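You operate a simulated robot arm through the tools that you are given. There is no shell and no other tool.

You are at the controls of a simulated robot arm. One attempt, no reset.

TASK
Dry the yellow orange, slide its tray onto the bordered mat, stack the sample tray on top and tick it.
Fine: the fruit tray goes to the mat's middle before you stack or tick; the green orange stays wet, all stay in; stack square on the posts; use striped cloth and striped marker and put them back. Set down upright: striped marker.

Only the result counts: the job must be done as asked and must still hold three seconds after the hand-in. Knocking over, shifting, dropping, spilling or breaking anything else fails it. Flat cloth is picked up by pressing the open fingertips on it (5 to 10 N) and closing them slowly along it; thin cloth reads only 2 to 8 mm in the jaws.

THE ROBOT
A 6-joint arm with a two-finger gripper, fixed in place. Base frame: the origin is on the floor under the middle of its stand, x ahead of it, y to its left, z up. Units: m, degrees, N and s.
It reaches about 1.298 m from its shoulder. Its first joint turns from -149.0 to 149.0 degrees. Payload 1.57 kg.
The TCP is the grasp point between the finger pads, 0.021 m short of the fingertips. In the tool frame z runs along the fingers and y along their closing line. The gripper opens to 0.07 m; its body begins 0.05 m behind the TCP.
Orientation is told as [roll, pitch, yaw] about the base's x, y, z axes, in that order, counted from this pose: with the fingers straight down and closing along the base's y, the tool's x points along the base's -x, its y along +y and its z along -z.

THE INTERFACE
- The arm moves only by the tool drive_tool. Its argument "steps" is a list of rows, each a list of 7 numbers: the gripper command, from -1 (fully open) to 1 (shut), values between in proportion, then the shift along the tool's x, y, z in m, then the turn, a rotation vector about the tool's x, y, z in rad. In form: [[hand, tx, ty, tz, wx, wy, wz], ...]. A call has 1 to 20 rows; each row shifts and turns the commanded pose from where the row before left it, along the tool's axes as they then stand. A row lasts 0.2 s, in which the tool goes at most 0.05 m and 8.6 degrees; a call with a longer step from one row to the next is refused whole, and so is a gripper value outside its range. A pose out of reach is approached as far as the arm can. The call stops where the force on the tool passes 40 N (or 10 N more than at its start, if that is more) or the arm is blocked; 0.2 s more then pass. The fingers move at their own pace (about 0.0648 m/s each) and stop on an object; they squeeze with about 30 N. The grip force told is the motor's: it shows also when the fingers shut on nothing. Time passes only in rows, and 0.2 s behind the last, so rows that do not move let the fingers close. It gives the time, the measured TCP pose, the force on the tool (base axes), the opening and the grip force at its end, in the units of the frame above (readings bear some noise), with the torque about the TCP (base axes, N m) and any sound that the robot's microphone picked up.
- Cameras (640 x 400 px; columns grow to the right, rows downward): "scene" is fixed at [0.4031, 0.6523, 1.6509]; the picture's right is [-0.92, -0.38, 0.00], its down [-0.37, 0.89, -0.28] and it looks along [0.11, -0.26, -0.96] (base axes); focal length 250 px, centre (320, 200). "wrist" rides on the gripper at [0.079, 0.004, -0.081] in the tool frame; the picture's right is [-0.05, 1.00, 0.00], its down [-0.67, -0.03, -0.75] and it looks along [-0.74, -0.04, 0.67] (tool axes); focal length 256 px, centre (320, 200). There is no depth. A picture from a camera that has moved, and an enlarged one, comes with that camera's place and axes in the base frame and with its lens.
- get_image(camera): a new picture of that camera. The clock stands still meanwhile.
- move_column(by): slides the trunk up (or, below 0, down) by that many m; the arm rides with it, the base frame stays. It gives what a move gives, with no picture.
- zoom(camera, box): a new picture of the part [left, top, right, bottom] of that camera's present view, enlarged. The clock stands still meanwhile.
- finish_job(): hands the job in; it is judged then, once.

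Places have to be worked out from the pictures, the camera data and where the tool is seen. Open the gripper and draw the arm clear of the work before you hand the job in, unless the task says otherwise.

The tools are called after "Request:" as a command line: name --pt "numbers of a row" for each row, then --argument value for the rest, lists and objects as JSON in quotes. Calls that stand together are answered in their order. drive_tool: Moves the arm, as the interface text tells. Its arguments: {"type":"object","properties":{"steps":{"type":"array","items":{"type":"array","items":{"type":"number"}}}},"required":["steps"]} The other tools are called the same way: move_column (by) moves the trunk up or down; get_image (camera) takes a picture; zoom (camera, box) takes an enlarged picture of a part of a camera's view; finish_job () hands the job in.

At the start:

```text
time: 0.0
ee_pos: [0.2223, 0.5171, 1.2086]
orientation: [0.0, -0.1, 0.0]
contact_force: [-0.7, -0.8, 0.2]
moment: [-0.02, 0.0, -0.06]
gripper_width: 0.0699
grasp_force: 0.1
trunk travel left (down, up): [-0.889, 0.081]
```

scene: 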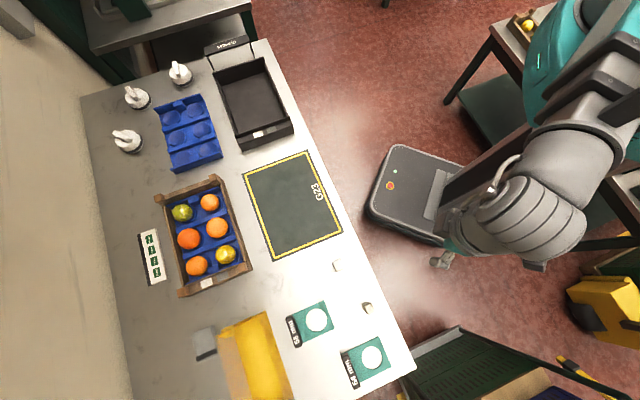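
wrist: 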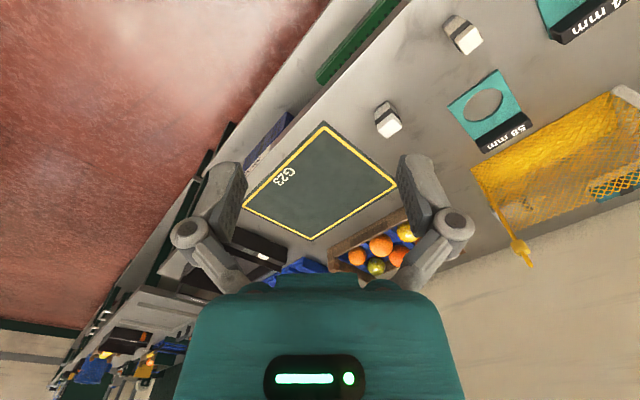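

I begin by looking closer at the bench with the scene camera to identify the objects.

Request:
zoom --camera "scene" --box '[80, 40, 280, 165]'

Request:
zoom --camera "scene" --box '[120, 150, 360, 300]'

Request:
zoom --camera "scene" --box '[180, 250, 420, 400]'

Request:
get_image --camera "wrist"

```text
3.20 times, centred on (180, 102) of scene
camera zoom: at [0.4031, 0.6523, 1.6509], right [-0.92, -0.38, 0.0], down [-0.37, 0.89, -0.28], along [0.11, -0.26, -0.96], focal length 800 px, centre (768, 512)
```

zoom: 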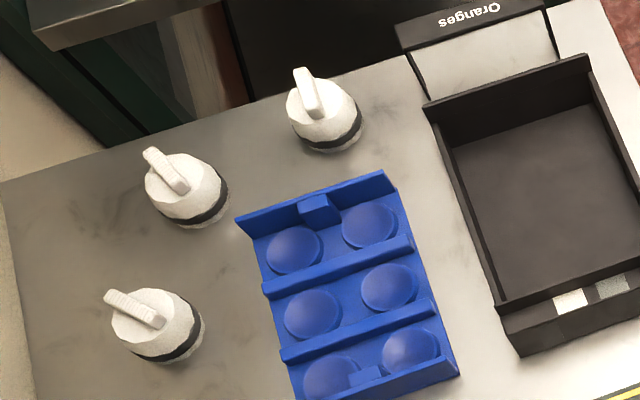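

```text
2.67 times, centred on (240, 225) of scene
camera zoom: at [0.4031, 0.6523, 1.6509], right [-0.92, -0.38, 0.0], down [-0.37, 0.89, -0.28], along [0.11, -0.26, -0.96], focal length 666 px, centre (533, 133)
```

zoom: 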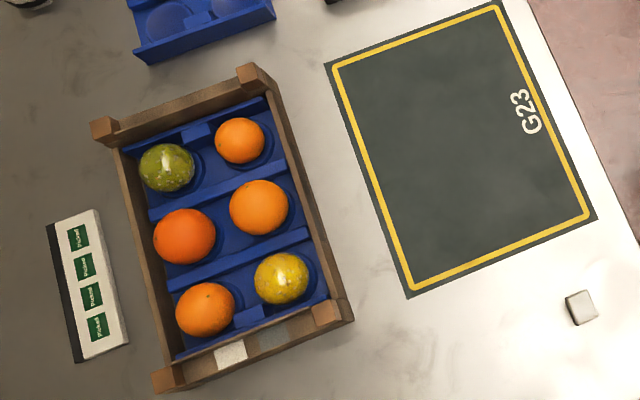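

```text
2.67 times, centred on (300, 325) of scene
camera zoom: at [0.4031, 0.6523, 1.6509], right [-0.92, -0.38, 0.0], down [-0.37, 0.89, -0.28], along [0.11, -0.26, -0.96], focal length 666 px, centre (373, -133)
```

zoom: 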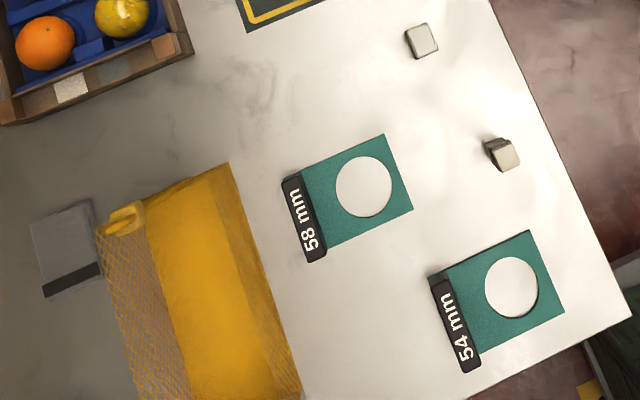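

```text
taken
camera wrist: at [0.1434, 0.5227, 1.2885], right [0.05, 1.0, 0.0], down [0.67, -0.03, 0.75], along [0.74, -0.04, -0.67], focal length 256 px, centre (320, 200)
```

wrist: 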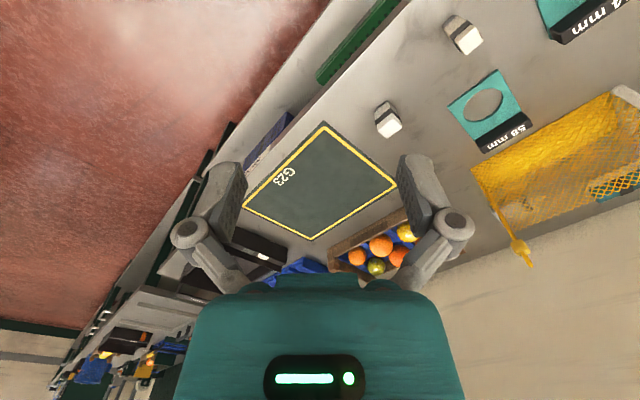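

The bench has three white knobbed things, two small blocks, gauges, a net bag and a grey item; I need to find the striped cloth and the striped marker, so I zoom further.

Request:
zoom --camera "scene" --box '[100, 50, 210, 160]'

Request:
zoom --camera "scene" --box '[180, 290, 310, 400]'

Request:
zoom --camera "scene" --box '[310, 240, 390, 320]'

Request:
zoom --camera "wrist" --box '[340, 0, 640, 280]'

Request:
zoom --camera "wrist" --box '[160, 100, 340, 300]'

Request:
zoom --camera "scene" --box '[440, 0, 640, 125]'

Request:
zoom --camera "scene" --box '[360, 240, 640, 400]'

Request:
zoom --camera "scene" --box '[0, 0, 280, 160]'

```text
3.64 times, centred on (155, 105) of scene
camera zoom: at [0.4031, 0.6523, 1.6509], right [-0.92, -0.38, 0.0], down [-0.37, 0.89, -0.28], along [0.11, -0.26, -0.96], focal length 909 px, centre (920, 546)
```

zoom: 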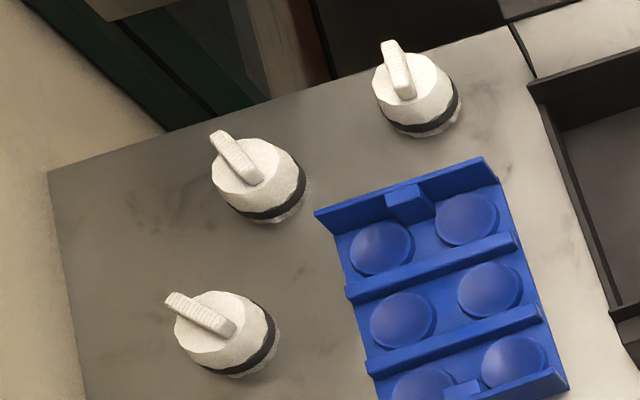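

```text
3.64 times, centred on (245, 345) of scene
camera zoom: at [0.4031, 0.6523, 1.6509], right [-0.92, -0.38, 0.0], down [-0.37, 0.89, -0.28], along [0.11, -0.26, -0.96], focal length 909 px, centre (593, -327)
```

zoom: 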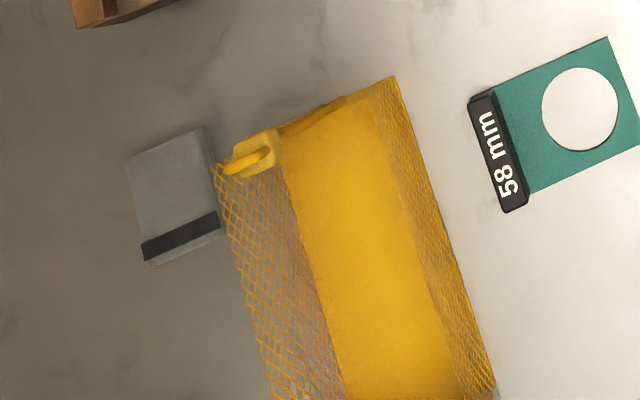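

```text
5.00 times, centred on (350, 280) of scene
camera zoom: at [0.4031, 0.6523, 1.6509], right [-0.92, -0.38, 0.0], down [-0.37, 0.89, -0.28], along [0.11, -0.26, -0.96], focal length 1250 px, centre (170, -200)
```

zoom: 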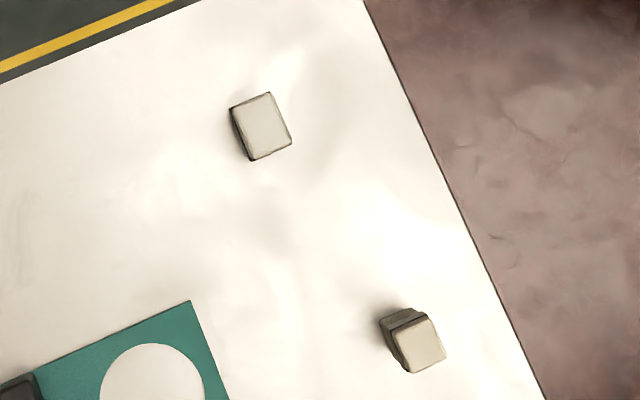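

```text
1.43 times, centred on (490, 140) of wrist
camera zoom: at [0.1434, 0.5227, 1.2885], right [0.05, 1.0, 0.0], down [0.67, -0.03, 0.75], along [0.74, -0.04, -0.67], focal length 366 px, centre (77, 286)
```

zoom: 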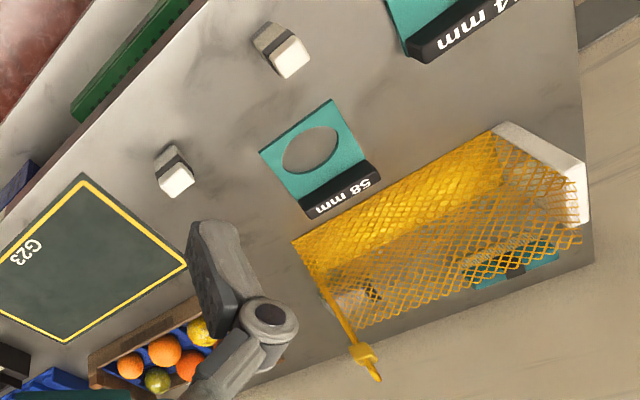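

```text
2.00 times, centred on (250, 200) of wrist
camera zoom: at [0.1434, 0.5227, 1.2885], right [0.05, 1.0, 0.0], down [0.67, -0.03, 0.75], along [0.74, -0.04, -0.67], focal length 512 px, centre (460, 200)
```

zoom: 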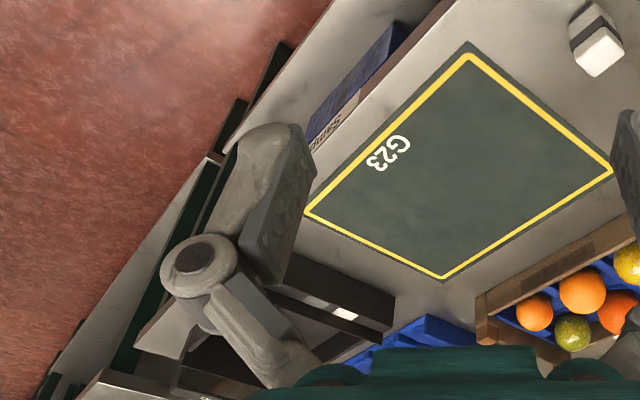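

```text
3.20 times, centred on (540, 62) of scene
camera zoom: at [0.4031, 0.6523, 1.6509], right [-0.92, -0.38, 0.0], down [-0.37, 0.89, -0.28], along [0.11, -0.26, -0.96], focal length 800 px, centre (-384, 640)
```

zoom: 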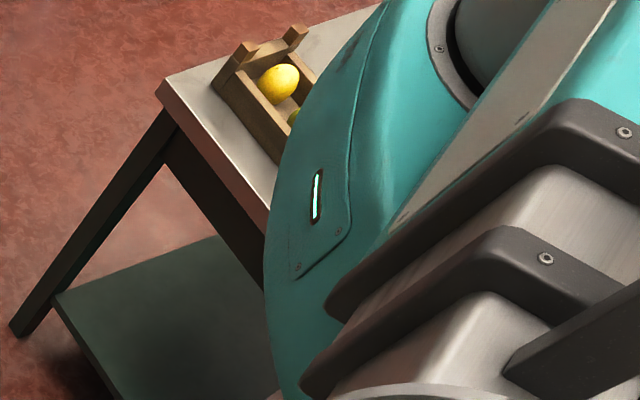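

```text
2.29 times, centred on (500, 320) of scene
camera zoom: at [0.4031, 0.6523, 1.6509], right [-0.92, -0.38, 0.0], down [-0.37, 0.89, -0.28], along [0.11, -0.26, -0.96], focal length 571 px, centre (-91, -74)
```

zoom: 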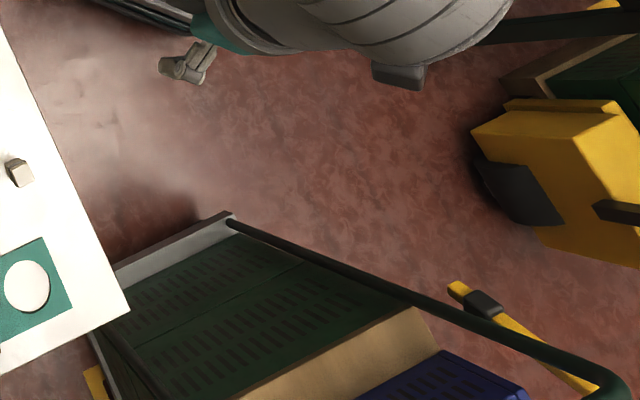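

```text
2.29 times, centred on (140, 80) of scene
camera zoom: at [0.4031, 0.6523, 1.6509], right [-0.92, -0.38, 0.0], down [-0.37, 0.89, -0.28], along [0.11, -0.26, -0.96], focal length 571 px, centre (731, 474)
```

zoom: 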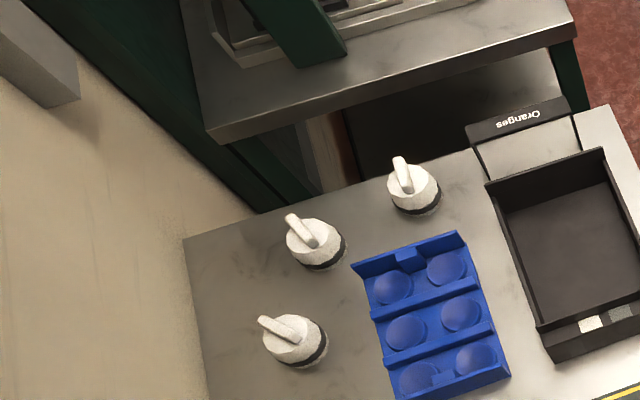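

The zoom seems to show area beyond the frame when the box is narrow, so I use that to look below the bottom edge of the scene image and at the net bag area.

Request:
zoom --camera "scene" --box '[100, 380, 420, 400]'

Request:
zoom --camera "scene" --box '[0, 390, 640, 400]'

Request:
zoom --camera "wrist" --box '[560, 80, 640, 260]'

Request:
zoom --camera "wrist" --box '[360, 0, 500, 140]'

```text
2.00 times, centred on (260, 390) of scene
camera zoom: at [0.4031, 0.6523, 1.6509], right [-0.92, -0.38, 0.0], down [-0.37, 0.89, -0.28], along [0.11, -0.26, -0.96], focal length 500 px, centre (440, -180)
```

zoom: 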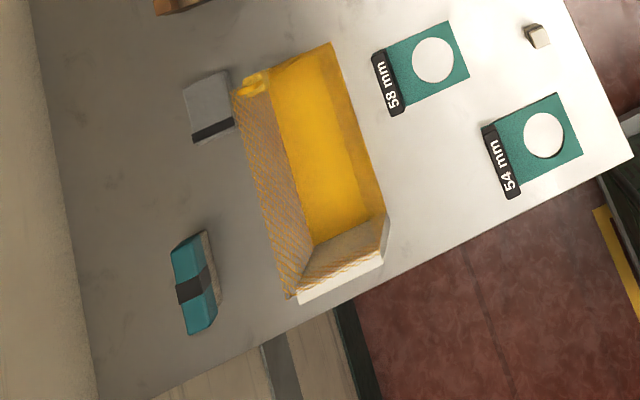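

```text
1.00 times, centred on (320, 395) of scene (not enlarged: the box is as wide or as high as the picture)
camera zoom: at [0.4031, 0.6523, 1.6509], right [-0.92, -0.38, 0.0], down [-0.37, 0.89, -0.28], along [0.11, -0.26, -0.96], focal length 250 px, centre (320, 5)
```

zoom: 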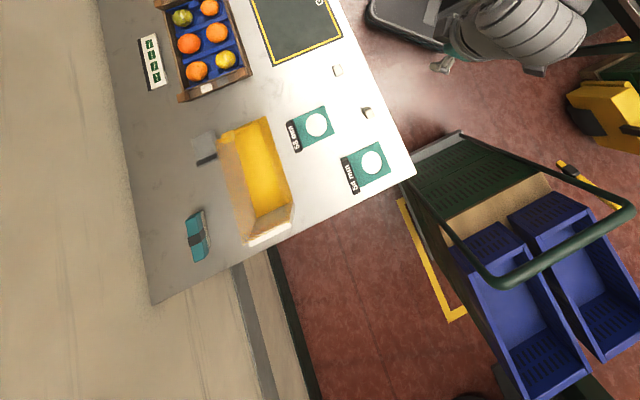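

```text
2.22 times, centred on (600, 170) of wrist
camera zoom: at [0.1434, 0.5227, 1.2885], right [0.05, 1.0, 0.0], down [0.67, -0.03, 0.75], along [0.74, -0.04, -0.67], focal length 569 px, centre (-302, 267)
```

zoom: 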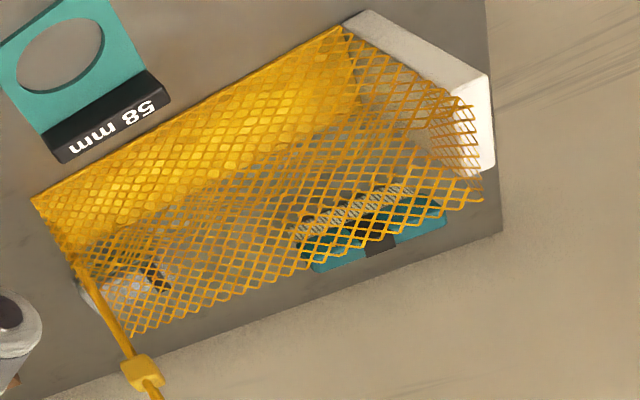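

```text
2.86 times, centred on (430, 70) of wrist
camera zoom: at [0.1434, 0.5227, 1.2885], right [0.05, 1.0, 0.0], down [0.67, -0.03, 0.75], along [0.74, -0.04, -0.67], focal length 731 px, centre (6, 571)
```

zoom: 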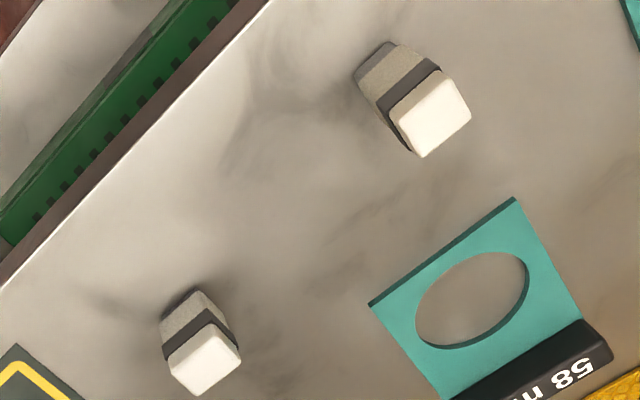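

The bench has two small banded blocks, a grey flat item with a dark stripe and a teal brush-like thing. I rotate the hand by 45° (square to the bench) and drop a bit for a closer look at the blocks.

Request:
drive_tool --pt "-1 0 0 0 0 0 -0.131" --pt "-1 0 0 0 0 0 -0.131" --pt "-1 0 0 0 0 0 -0.131" --pt "-1 0 0 0 0 0 -0.131" --pt "-1 0 0 0 0 0 -0.131" --pt "-1 0 0 0 0 0 -0.13" --pt "-1 0.009 0.0265 0.025 0 0 0" --pt "-1 0.009 0.0265 0.025 0 0 0" --pt "-1 0.009 0.0265 0.025 0 0 0" --pt "-1 0.009 0.0265 0.025 0 0 0"

Request:
get_image --camera "wrist"

Request:
get_image --camera "scene"

```text
time: 2.2
ee_pos: [0.1229, 0.5677, 1.2082]
orientation: [-0.1, 0.0, 44.9]
contact_force: [-0.1, -0.4, -1.5]
moment: [0.04, 0.03, 0.03]
gripper_width: 0.07
grasp_force: 0.2
out of reach, approached as far as the arm can: row 7, 8, 9, 10
trunk travel left (down, up): [-0.889, 0.081]
```

```text
taken
camera wrist: at [0.064, 0.515, 1.2885], right [-0.67, 0.74, 0.0], down [0.5, 0.45, 0.74], along [0.55, 0.5, -0.67], focal length 256 px, centre (320, 200)
```

wrist: 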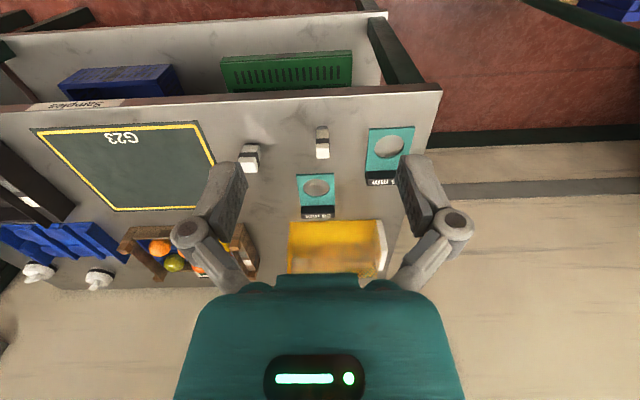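

```text
taken
```

scene: 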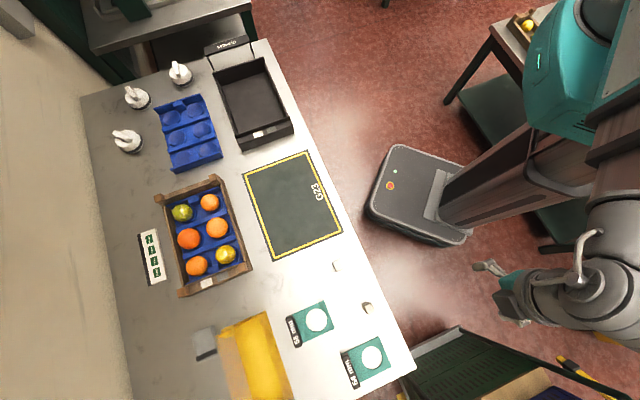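

The hand cannot go lower at this trunk height, and a "Samples" label shows at the bench's near edge with crates on a lower shelf. I zoom in on those.

Request:
zoom --camera "wrist" --box '[0, 40, 200, 140]'

Request:
zoom --camera "wrist" --box '[220, 100, 360, 190]'

Request:
zoom --camera "wrist" --box '[0, 200, 130, 290]'

Request:
zoom --camera "wrist" --box '[280, 200, 400, 280]'

Request:
zoom --camera "wrist" --box '[0, 0, 640, 10]'

```text
3.20 times, centred on (100, 90) of wrist
camera zoom: at [0.064, 0.515, 1.2885], right [-0.67, 0.74, 0.0], down [0.5, 0.45, 0.74], along [0.55, 0.5, -0.67], focal length 819 px, centre (1024, 552)
```

zoom: 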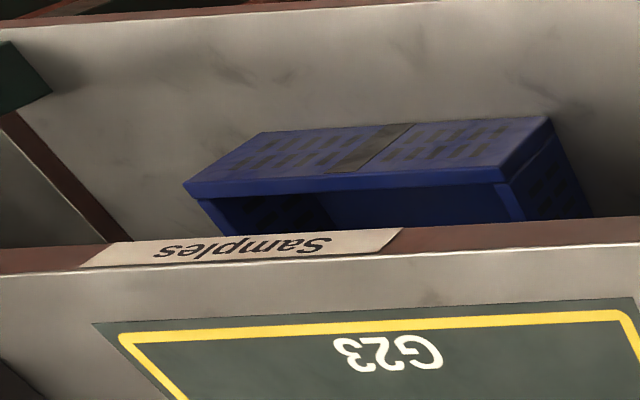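

```text
4.44 times, centred on (290, 145) of wrist
camera zoom: at [0.064, 0.515, 1.2885], right [-0.67, 0.74, 0.0], down [0.5, 0.45, 0.74], along [0.55, 0.5, -0.67], focal length 1138 px, centre (453, 444)
```

zoom: 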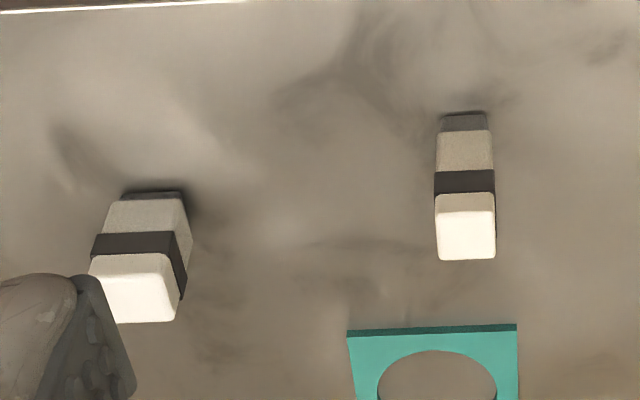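

```text
4.44 times, centred on (65, 245) of wrist
camera zoom: at [0.064, 0.515, 1.2885], right [-0.67, 0.74, 0.0], down [0.5, 0.45, 0.74], along [0.55, 0.5, -0.67], focal length 1138 px, centre (1453, 0)
```

zoom: 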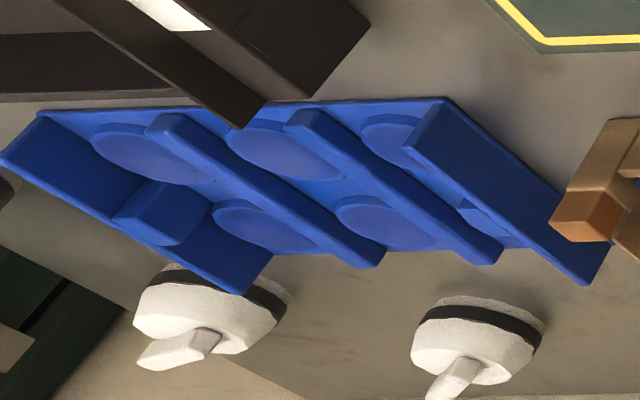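

```text
5.00 times, centred on (340, 240) of wrist
camera zoom: at [0.064, 0.515, 1.2885], right [-0.67, 0.74, 0.0], down [0.5, 0.45, 0.74], along [0.55, 0.5, -0.67], focal length 1280 px, centre (220, 0)
```

zoom: 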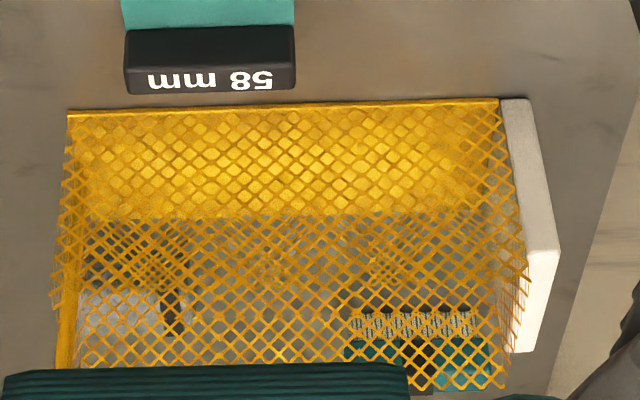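

```text
1.00 times, centred on (320, 5) of wrist (not enlarged: the box is as wide or as high as the picture)
camera zoom: at [0.064, 0.515, 1.2885], right [-0.67, 0.74, 0.0], down [0.5, 0.45, 0.74], along [0.55, 0.5, -0.67], focal length 256 px, centre (320, 395)
```

zoom: 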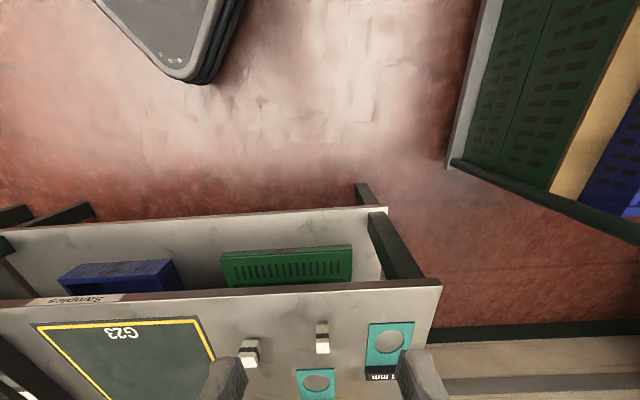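

The "Samples" tag is on the front edge of the bench; I want closer views, and the reach limit shows the shoulder is too high. I lower the trunk a bit (the hand is outside the bench edge and well above it).

Request:
move_column --by -0.15

Request:
get_image --camera "wrist"

Request:
get_image --camera "scene"

```text
time: 4.0
ee_pos: [0.1232, 0.5688, 1.0571]
orientation: [0.0, -0.1, 45.1]
contact_force: [0.8, 0.7, -0.4]
moment: [0.01, 0.02, 0.03]
gripper_width: 0.07
grasp_force: 0.1
trunk travel left (down, up): [-0.739, 0.231]
```

```text
taken
camera wrist: at [0.0645, 0.5145, 1.1386], right [-0.67, 0.74, 0.0], down [0.5, 0.45, 0.74], along [0.55, 0.5, -0.67], focal length 256 px, centre (320, 200)
```

wrist: 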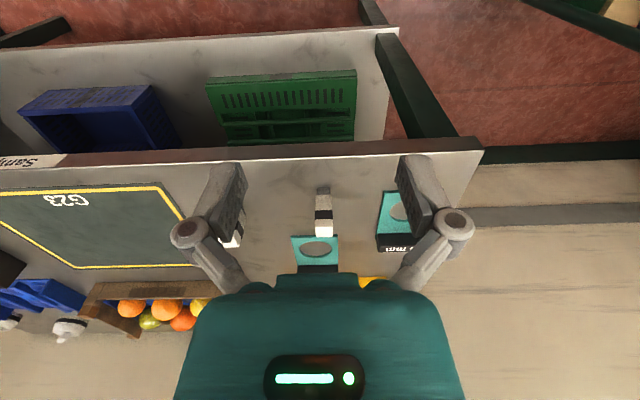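

```text
taken
```

scene: 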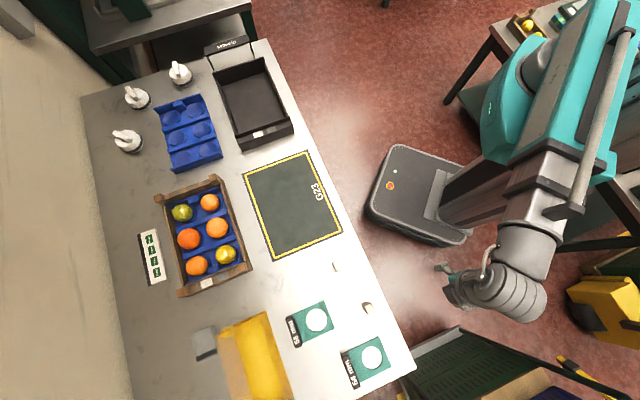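

I raise the hand and then lower the trunk again so that the shoulder comes to a better height for the bench.

Request:
drive_tool --pt "-1 0 0 -0.04 0 0 0" --pt "-1 0 0 -0.04 0 0 0" --pt "-1 0 0 -0.04 0 0 0" --pt "-1 0 0 -0.04 0 0 0" --pt "-1 0 0 -0.04 0 0 0"

Request:
move_column --by -0.2

Request:
get_image --camera "scene"

```text
time: 5.2
ee_pos: [0.123, 0.5671, 1.0583]
orientation: [0.0, -0.1, 45.0]
contact_force: [-0.4, -0.6, -0.2]
moment: [-0.03, -0.03, -0.03]
gripper_width: 0.0698
grasp_force: 0.1
out of reach, approached as far as the arm can: row 1, 2, 3, 4, 5
trunk travel left (down, up): [-0.739, 0.231]
```

```text
time: 7.3
ee_pos: [0.124, 0.5678, 0.8585]
orientation: [0.0, 0.0, 45.0]
contact_force: [-0.3, -0.2, 0.2]
moment: [0.01, 0.01, 0.02]
gripper_width: 0.0698
grasp_force: 0.0
trunk travel left (down, up): [-0.539, 0.431]
```

```text
taken
```

scene: 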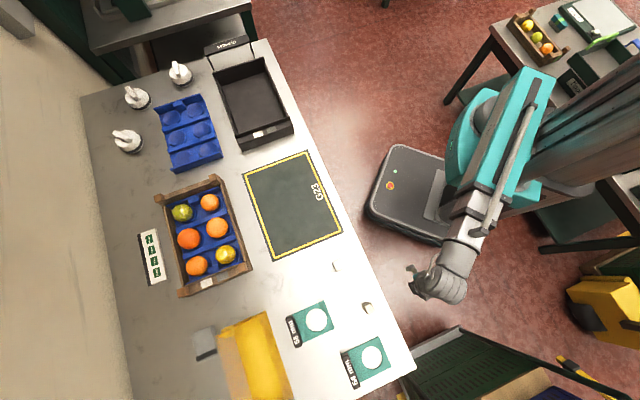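

The hand moved down with the trunk and is now just outside the bench edge, below the top's level. I must first try lifting it straight up, in small steps, before anything else.

Request:
drive_tool --pt "-1 0 0 -0.03 0 0 0" --pt "-1 0 0 -0.03 0 0 0" --pt "-1 0 0 -0.03 0 0 0"

```text
time: 8.1
ee_pos: [0.1228, 0.567, 0.8582]
orientation: [0.0, 0.1, 44.9]
contact_force: [0.0, 0.2, -0.6]
moment: [-0.02, -0.01, -0.02]
gripper_width: 0.07
grasp_force: 0.1
out of reach, approached as far as the arm can: row 1, 2, 3
trunk travel left (down, up): [-0.539, 0.431]
```

Straight up is refused here; the radius seems to be the issue. I move parallel to the bench edge (outward from the base), keeping the same gap to the edge, to see whether the arm frees up.

Request:
drive_tool --pt "-1 0 0.03 0 0 0 0" --pt "-1 0 0.03 0 0 0 0"

```text
time: 8.7
ee_pos: [0.081, 0.612, 0.8587]
orientation: [0.0, 0.1, 44.9]
contact_force: [0.1, -0.4, 0.6]
moment: [-0.02, -0.02, 0.04]
gripper_width: 0.0699
grasp_force: 0.1
trunk travel left (down, up): [-0.539, 0.431]
```

Request:
drive_tool --pt "-1 0 0 -0.03 0 0 0" --pt "-1 0 0 -0.03 0 0 0" --pt "-1 0 0 -0.03 0 0 0" --pt "-1 0 0 -0.03 0 0 0"

```text
time: 9.7
ee_pos: [0.0813, 0.6116, 0.8579]
orientation: [0.0, -0.1, 45.0]
contact_force: [-0.1, -0.8, -0.6]
moment: [0.0, 0.01, -0.01]
gripper_width: 0.07
grasp_force: 0.1
out of reach, approached as far as the arm can: row 1, 2, 3, 4
trunk travel left (down, up): [-0.539, 0.431]
```

Up is still refused. I test a small move down (the fingers are outside the bench over free air) to learn which direction is limited.

Request:
drive_tool --pt "-1 0 0 0.01 0 0 0"

```text
time: 10.1
ee_pos: [0.0816, 0.6108, 0.8577]
orientation: [-0.1, 0.0, 45.0]
contact_force: [-0.1, -0.2, -0.2]
moment: [0.05, 0.03, -0.01]
gripper_width: 0.07
grasp_force: 0.0
out of reach, approached as far as the arm can: row 1
trunk travel left (down, up): [-0.539, 0.431]
```

Vertical moves by the arm are refused both ways while sideways ones work, so height seems to come from the trunk. I raise the trunk and then look at things from the wrist camera.

Request:
move_column --by 0.2

Request:
get_image --camera "wrist"

Request:
zoom --camera "scene" --box '[360, 0, 640, 340]'

```text
time: 12.3
ee_pos: [0.0811, 0.6108, 1.0581]
orientation: [0.0, 0.0, 45.0]
contact_force: [0.4, 0.3, 0.4]
moment: [-0.02, 0.0, -0.02]
gripper_width: 0.0699
grasp_force: 0.1
trunk travel left (down, up): [-0.739, 0.231]
```

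```text
taken
camera wrist: at [0.023, 0.5581, 1.1385], right [-0.67, 0.74, 0.0], down [0.5, 0.45, 0.74], along [0.55, 0.5, -0.67], focal length 256 px, centre (320, 200)
```

wrist: 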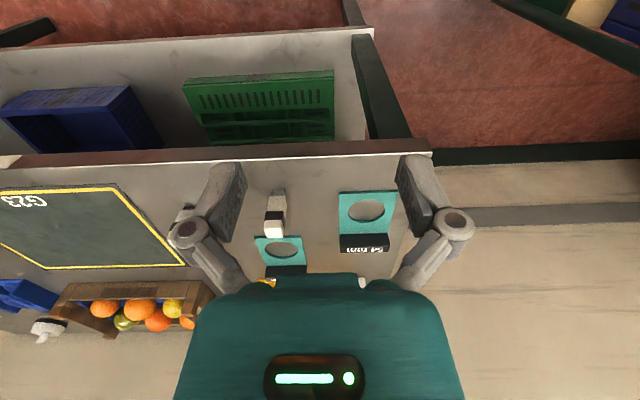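

```text
1.18 times, centred on (500, 170) of scene
camera zoom: at [0.4031, 0.6523, 1.6509], right [-0.92, -0.38, 0.0], down [-0.37, 0.89, -0.28], along [0.11, -0.26, -0.96], focal length 294 px, centre (108, 235)
```

zoom: 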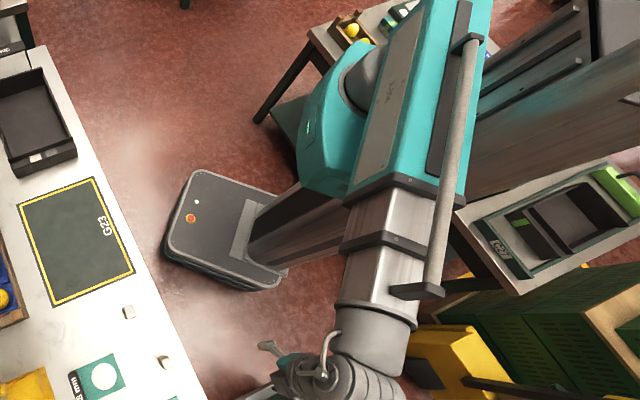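

The arm looks like a telescopic boom on a vertical trunk. I test a small tilt in free air to learn what the wrist can do.

Request:
drive_tool --pt "-1 0 0 0 0.1 0 0"

Request:
drive_tool --pt "-1 0 0 0 -0.1 0 0"

Request:
drive_tool --pt "-1 0 0 0 0 0.1 0"

Request:
drive_tool --pt "-1 0 0 0 0 -0.1 0"

```text
time: 12.7
ee_pos: [0.0814, 0.6112, 1.0591]
orientation: [-5.8, 0.1, 45.1]
contact_force: [-0.7, 0.1, -0.4]
moment: [0.04, 0.02, 0.0]
gripper_width: 0.07
grasp_force: 0.0
trunk travel left (down, up): [-0.739, 0.231]
```

```text
time: 13.1
ee_pos: [0.0806, 0.6113, 1.0576]
orientation: [0.0, 0.0, 45.0]
contact_force: [0.5, -0.2, 0.0]
moment: [0.02, 0.04, 0.01]
gripper_width: 0.0702
grasp_force: 0.0
trunk travel left (down, up): [-0.739, 0.231]
```

```text
time: 13.5
ee_pos: [0.0818, 0.6122, 1.0587]
orientation: [0.0, 5.8, 44.9]
contact_force: [0.3, -0.2, 0.3]
moment: [-0.01, 0.0, 0.01]
gripper_width: 0.07
grasp_force: 0.0
trunk travel left (down, up): [-0.739, 0.231]
```

```text
time: 13.9
ee_pos: [0.0815, 0.6106, 1.0573]
orientation: [-0.1, 0.0, 45.0]
contact_force: [-0.1, -0.5, -0.4]
moment: [-0.02, -0.01, 0.01]
gripper_width: 0.0697
grasp_force: 0.0
trunk travel left (down, up): [-0.739, 0.231]
```

Tilts work about the grasp point, heights come from the trunk. I zoom in on what the wrist camera sees now.

Request:
zoom --camera "wrist" --box '[230, 180, 400, 290]'

Request:
zoom --camera "wrist" --box '[0, 260, 200, 360]'

```text
3.64 times, centred on (315, 235) of wrist
camera zoom: at [0.0222, 0.5579, 1.1386], right [-0.67, 0.74, 0.0], down [0.5, 0.45, 0.75], along [0.55, 0.5, -0.67], focal length 931 px, centre (338, 73)
```

zoom: 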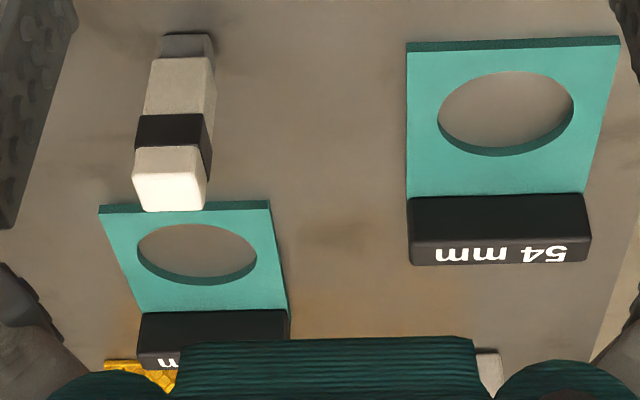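

```text
3.20 times, centred on (100, 310) of wrist
camera zoom: at [0.0222, 0.5579, 1.1386], right [-0.67, 0.74, 0.0], down [0.5, 0.45, 0.75], along [0.55, 0.5, -0.67], focal length 819 px, centre (1024, -152)
```

zoom: 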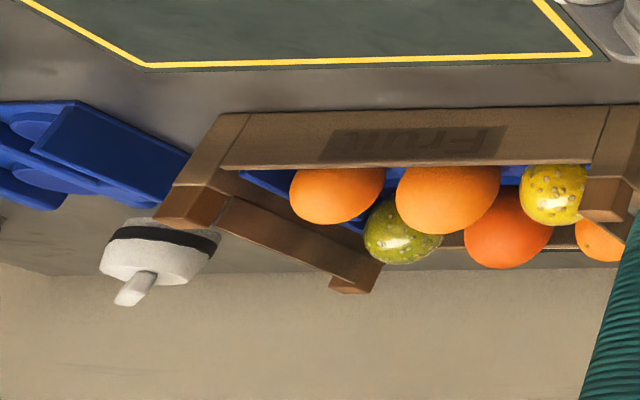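

The two tall banded blocks look like markers standing on dark tips, and the crate reads "Fruit". I slide sideways along the bench edge for a closer look at the other marker.

Request:
drive_tool --pt "-1 -0.007 -0.04 0 0 0 0" --pt "-1 -0.007 -0.04 0 0 0 0" --pt "-1 -0.007 -0.04 0 0 0 0" --pt "-1 -0.007 -0.04 0 0 0 0" --pt "-1 -0.007 -0.04 0 0 0 0"

Request:
get_image --camera "wrist"

Request:
zoom --camera "wrist" --box '[220, 150, 420, 275]'

```text
time: 15.1
ee_pos: [0.2479, 0.4944, 1.0593]
orientation: [-0.1, 0.0, 45.1]
contact_force: [0.4, -0.1, -0.2]
moment: [-0.01, 0.04, 0.01]
gripper_width: 0.07
grasp_force: 0.1
trunk travel left (down, up): [-0.739, 0.231]
```

```text
taken
camera wrist: at [0.1893, 0.4415, 1.1386], right [-0.67, 0.74, 0.0], down [0.5, 0.45, 0.74], along [0.55, 0.5, -0.67], focal length 256 px, centre (320, 200)
```

wrist: 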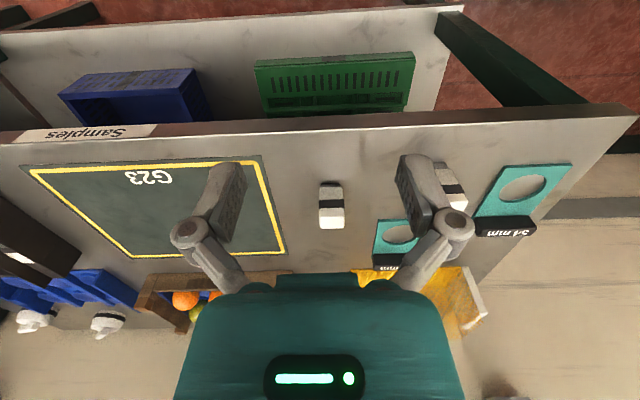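

```text
3.20 times, centred on (320, 212) of wrist
camera zoom: at [0.1893, 0.4415, 1.1386], right [-0.67, 0.74, 0.0], down [0.5, 0.45, 0.74], along [0.55, 0.5, -0.67], focal length 819 px, centre (320, 160)
```

zoom: 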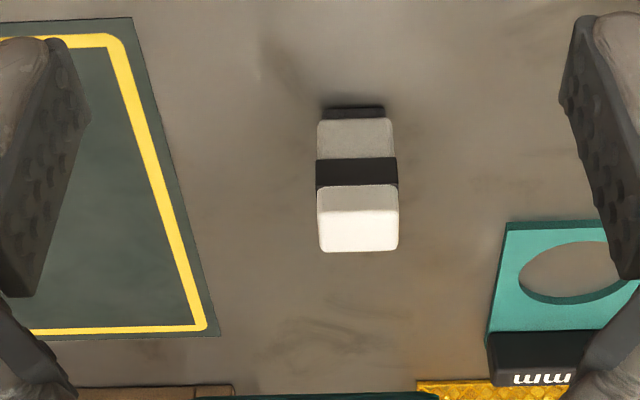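

Block 1 is a squat 3×2.7×5.8 cm thing, block 2 a slimmer 2.5×2.4×6.8 cm one; both have a band. I raise the trunk and move further over the bench to view the grey flat item and the brush-like thing.

Request:
move_column --by 0.1

Request:
drive_tool --pt "-1 -0.046 0.0087 0 0 0 0" --pt "-1 -0.046 0.0087 0 0 0 0" --pt "-1 -0.046 0.0087 0 0 0 0" --pt "-1 -0.046 0.0087 0 0 0 0" --pt "-1 -0.046 0.0087 0 0 0 0" --pt "-1 -0.046 0.0087 0 0 0 0"

Request:
get_image --camera "wrist"

Request:
zoom --camera "wrist" --box '[220, 150, 420, 275]'

```text
time: 16.4
ee_pos: [0.2473, 0.4953, 1.1575]
orientation: [0.0, 0.0, 45.1]
contact_force: [0.5, -0.1, 0.3]
moment: [-0.02, 0.01, -0.01]
gripper_width: 0.0701
grasp_force: 0.2
trunk travel left (down, up): [-0.839, 0.131]
```

```text
time: 17.8
ee_pos: [0.4067, 0.7284, 1.1586]
orientation: [-0.1, 0.1, 45.1]
contact_force: [0.1, -0.1, -0.2]
moment: [-0.02, 0.02, -0.01]
gripper_width: 0.0702
grasp_force: 0.1
trunk travel left (down, up): [-0.839, 0.131]
```

```text
taken
camera wrist: at [0.3489, 0.6752, 1.238], right [-0.67, 0.74, 0.0], down [0.5, 0.45, 0.74], along [0.55, 0.5, -0.67], focal length 256 px, centre (320, 200)
```

wrist: 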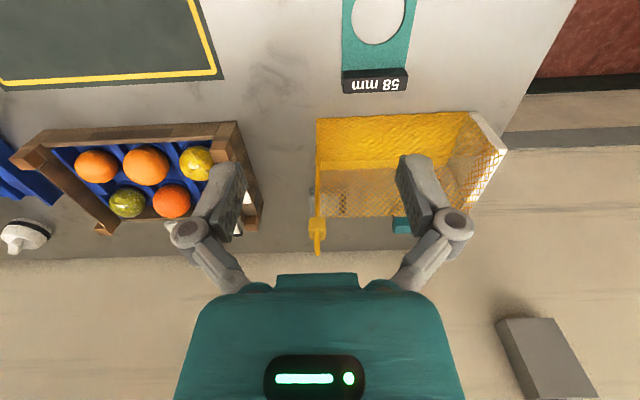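

```text
3.20 times, centred on (320, 212) of wrist
camera zoom: at [0.3489, 0.6752, 1.238], right [-0.67, 0.74, 0.0], down [0.5, 0.45, 0.74], along [0.55, 0.5, -0.67], focal length 819 px, centre (320, 160)
```

zoom: 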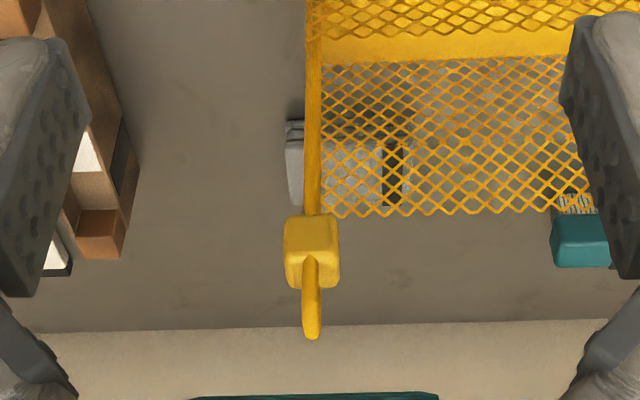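

The grey thing looks like a folded cloth with a dark stripe lying behind the standing net bag. I go over the crate and turn the hand to look back along the bench at cloth and brush.

Request:
drive_tool --pt "-1 -0.0342 -0.0342 0 0 0 0" --pt "-1 -0.0342 -0.0342 0 0 0 0" --pt "-1 -0.0342 -0.0342 0 0 0 0" --pt "-1 -0.0342 -0.0342 0 0 0 0" --pt "-1 -0.0342 -0.0342 0 0 0 0" --pt "-1 -0.0342 -0.0342 0 0 0 0" --pt "-1 -0.0342 -0.0342 0 0 0 0" --pt "-1 -0.0342 -0.0342 0 0 0 0" --pt "-1 -0.0342 -0.0342 0 0 0 0" --pt "-1 0 0 0 0 0 -0.1428" --pt "-1 0 0 0 0 0 -0.1428" --pt "-1 0 0 0 0 0 -0.1428" --pt "-1 0 0 0 0 0 -0.1428" --pt "-1 0 0 0 0 0 -0.1428" --pt "-1 0 0 0 0 0 -0.1428" --pt "-1 0 0 0 0 0 -0.1428" --pt "-1 0 0 0 0 0 -0.1428" --pt "-1 0 0 0 0 0 -0.1428" --pt "-1 0 0 0 0 0 -0.1428" --pt "-1 0 0 0 0 0 -0.1428"

Request:
get_image --camera "wrist"

Request:
get_image --camera "scene"

```text
time: 22.0
ee_pos: [0.8406, 0.7268, 1.1578]
orientation: [0.0, 0.0, 135.2]
contact_force: [-0.2, -0.4, -0.1]
moment: [0.03, 0.0, 0.02]
gripper_width: 0.0699
grasp_force: 0.1
trunk travel left (down, up): [-0.839, 0.131]
```

```text
taken
camera wrist: at [0.8948, 0.6682, 1.2384], right [-0.74, -0.67, 0.0], down [-0.45, 0.5, 0.74], along [-0.5, 0.55, -0.67], focal length 256 px, centre (320, 200)
```

wrist: 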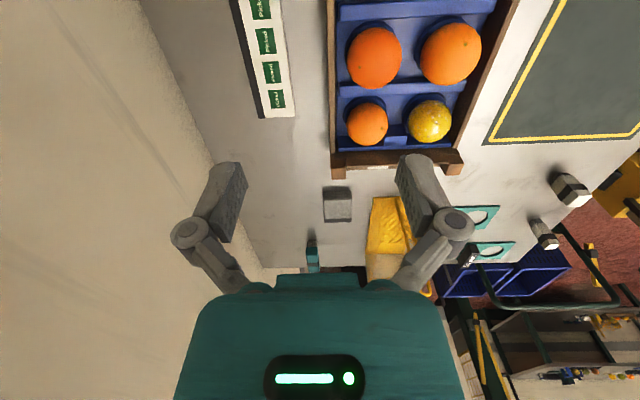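

```text
taken
```

scene: 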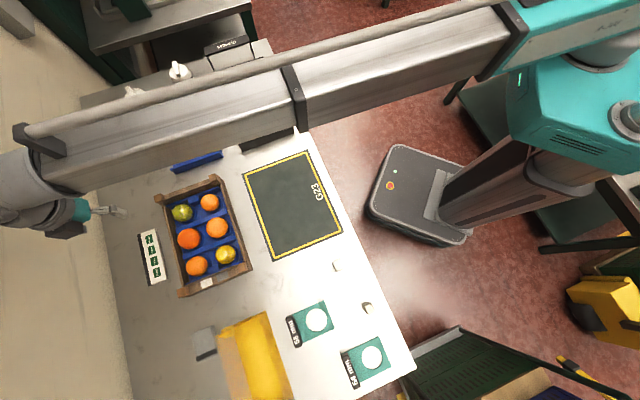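

From here I can see the cloth, brush and markers; I zoom in on them.

Request:
zoom --camera "wrist" --box '[290, 170, 410, 275]'

Request:
zoom --camera "wrist" --box '[460, 150, 600, 270]'

Request:
zoom --camera "wrist" --box '[320, 0, 520, 190]'

Request:
zoom --camera "wrist" --box '[200, 0, 640, 10]'

```text
3.81 times, centred on (350, 222) of wrist
camera zoom: at [0.8948, 0.6682, 1.2384], right [-0.74, -0.67, 0.0], down [-0.45, 0.5, 0.74], along [-0.5, 0.55, -0.67], focal length 975 px, centre (206, 114)
```

zoom: 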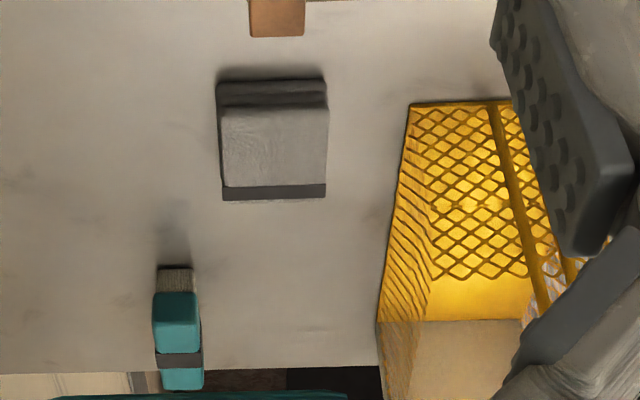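

```text
3.33 times, centred on (530, 210) of wrist
camera zoom: at [0.8948, 0.6682, 1.2384], right [-0.74, -0.67, 0.0], down [-0.45, 0.5, 0.74], along [-0.5, 0.55, -0.67], focal length 853 px, centre (-380, 167)
```

zoom: 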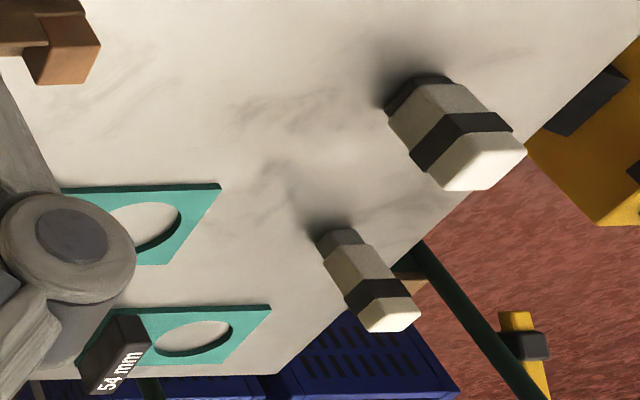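

```text
2.11 times, centred on (420, 95) of wrist
camera zoom: at [0.8948, 0.6682, 1.2384], right [-0.74, -0.67, 0.0], down [-0.45, 0.5, 0.74], along [-0.5, 0.55, -0.67], focal length 539 px, centre (110, 421)
```

zoom: 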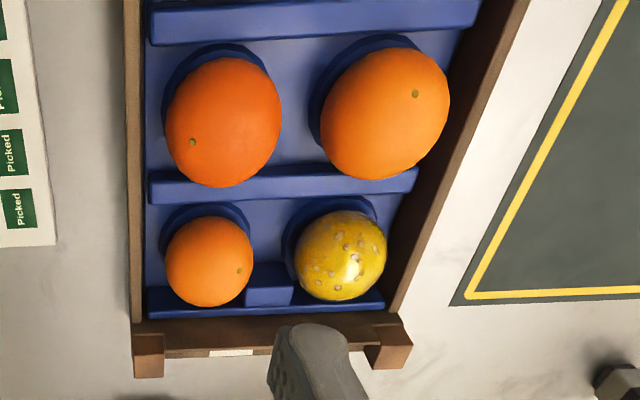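

```text
1.45 times, centred on (420, 5) of wrist
camera zoom: at [0.8948, 0.6682, 1.2384], right [-0.74, -0.67, 0.0], down [-0.45, 0.5, 0.74], along [-0.5, 0.55, -0.67], focal length 372 px, centre (174, 484)
```

zoom: 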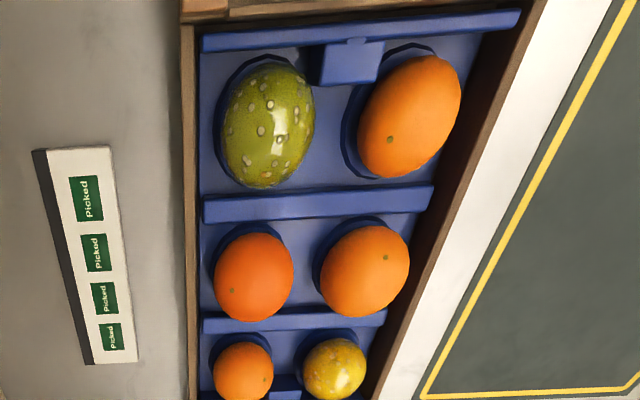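

The cloth is a folded grey pad with a stripe at one edge; the teal thing is a brush. Now I turn around to look the other way at the three white knobbed objects and the black tray.

Request:
drive_tool --pt "-1 0 0 0 0 0 0.1428" --pt "-1 0 0 0 0 0 0.1428" --pt "-1 0 0 0 0 0 0.1428" --pt "-1 0 0 0 0 0 0.1428" --pt "-1 0 0 0 0 0 0.1428" --pt "-1 0 0 0 0 0 0.1428" --pt "-1 0 0 0 0 0 0.1428" --pt "-1 0 0 0 0 0 0.1428" --pt "-1 0 0 0 0 0 0.1428" --pt "-1 0 0 0 0 0 0.1428" --pt "-1 0 0 0 0 0 0.1428"

Request:
drive_tool --pt "-1 0 0 0 0 0 0.1428" --pt "-1 0 0 0 0 0 0.1428" --pt "-1 0 0 0 0 0 0.1428" --pt "-1 0 0 0 0 0 0.1428" --pt "-1 0 0 0 0 0 0.1428" --pt "-1 0 0 0 0 0 0.1428" --pt "-1 0 0 0 0 0 0.1428" --pt "-1 0 0 0 0 0 0.1428" --pt "-1 0 0 0 0 0 0.1428" --pt "-1 0 0 0 0 0 0.1428" --pt "-1 0 0 0 0 0 0.1428"

Request:
get_image --camera "wrist"

Request:
zoom --camera "wrist" --box '[220, 100, 420, 280]'

```text
time: 24.4
ee_pos: [0.84, 0.7268, 1.1579]
orientation: [0.0, 0.0, 44.9]
contact_force: [0.1, 0.2, -0.1]
moment: [0.02, -0.02, 0.02]
gripper_width: 0.07
grasp_force: 0.1
trunk travel left (down, up): [-0.839, 0.131]
```

```text
time: 26.8
ee_pos: [0.8409, 0.7281, 1.1585]
orientation: [-0.1, -0.1, -45.0]
contact_force: [-0.1, 0.6, 0.0]
moment: [0.01, 0.02, 0.01]
gripper_width: 0.0701
grasp_force: 0.0
trunk travel left (down, up): [-0.839, 0.131]
```

```text
taken
camera wrist: at [0.7886, 0.7867, 1.2383], right [0.74, 0.67, 0.0], down [0.45, -0.5, 0.75], along [0.5, -0.56, -0.67], focal length 256 px, centre (320, 200)
```

wrist: 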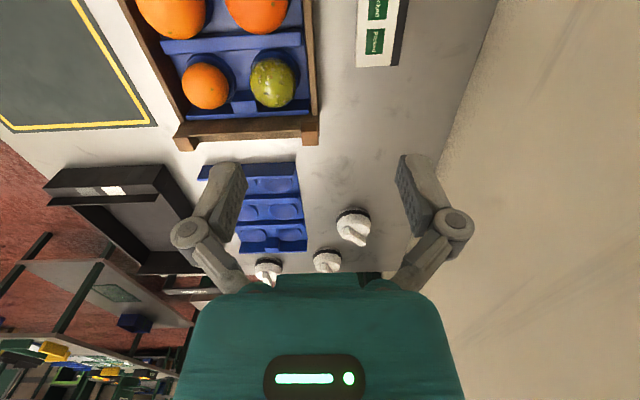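

```text
2.22 times, centred on (320, 190) of wrist
camera zoom: at [0.7886, 0.7867, 1.2383], right [0.74, 0.67, 0.0], down [0.45, -0.5, 0.75], along [0.5, -0.56, -0.67], focal length 569 px, centre (320, 222)
```

zoom: 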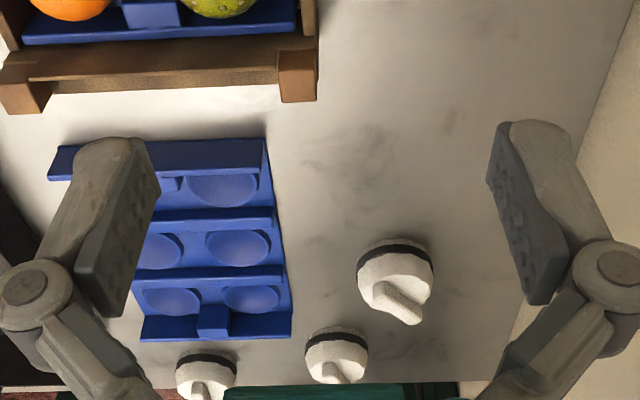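

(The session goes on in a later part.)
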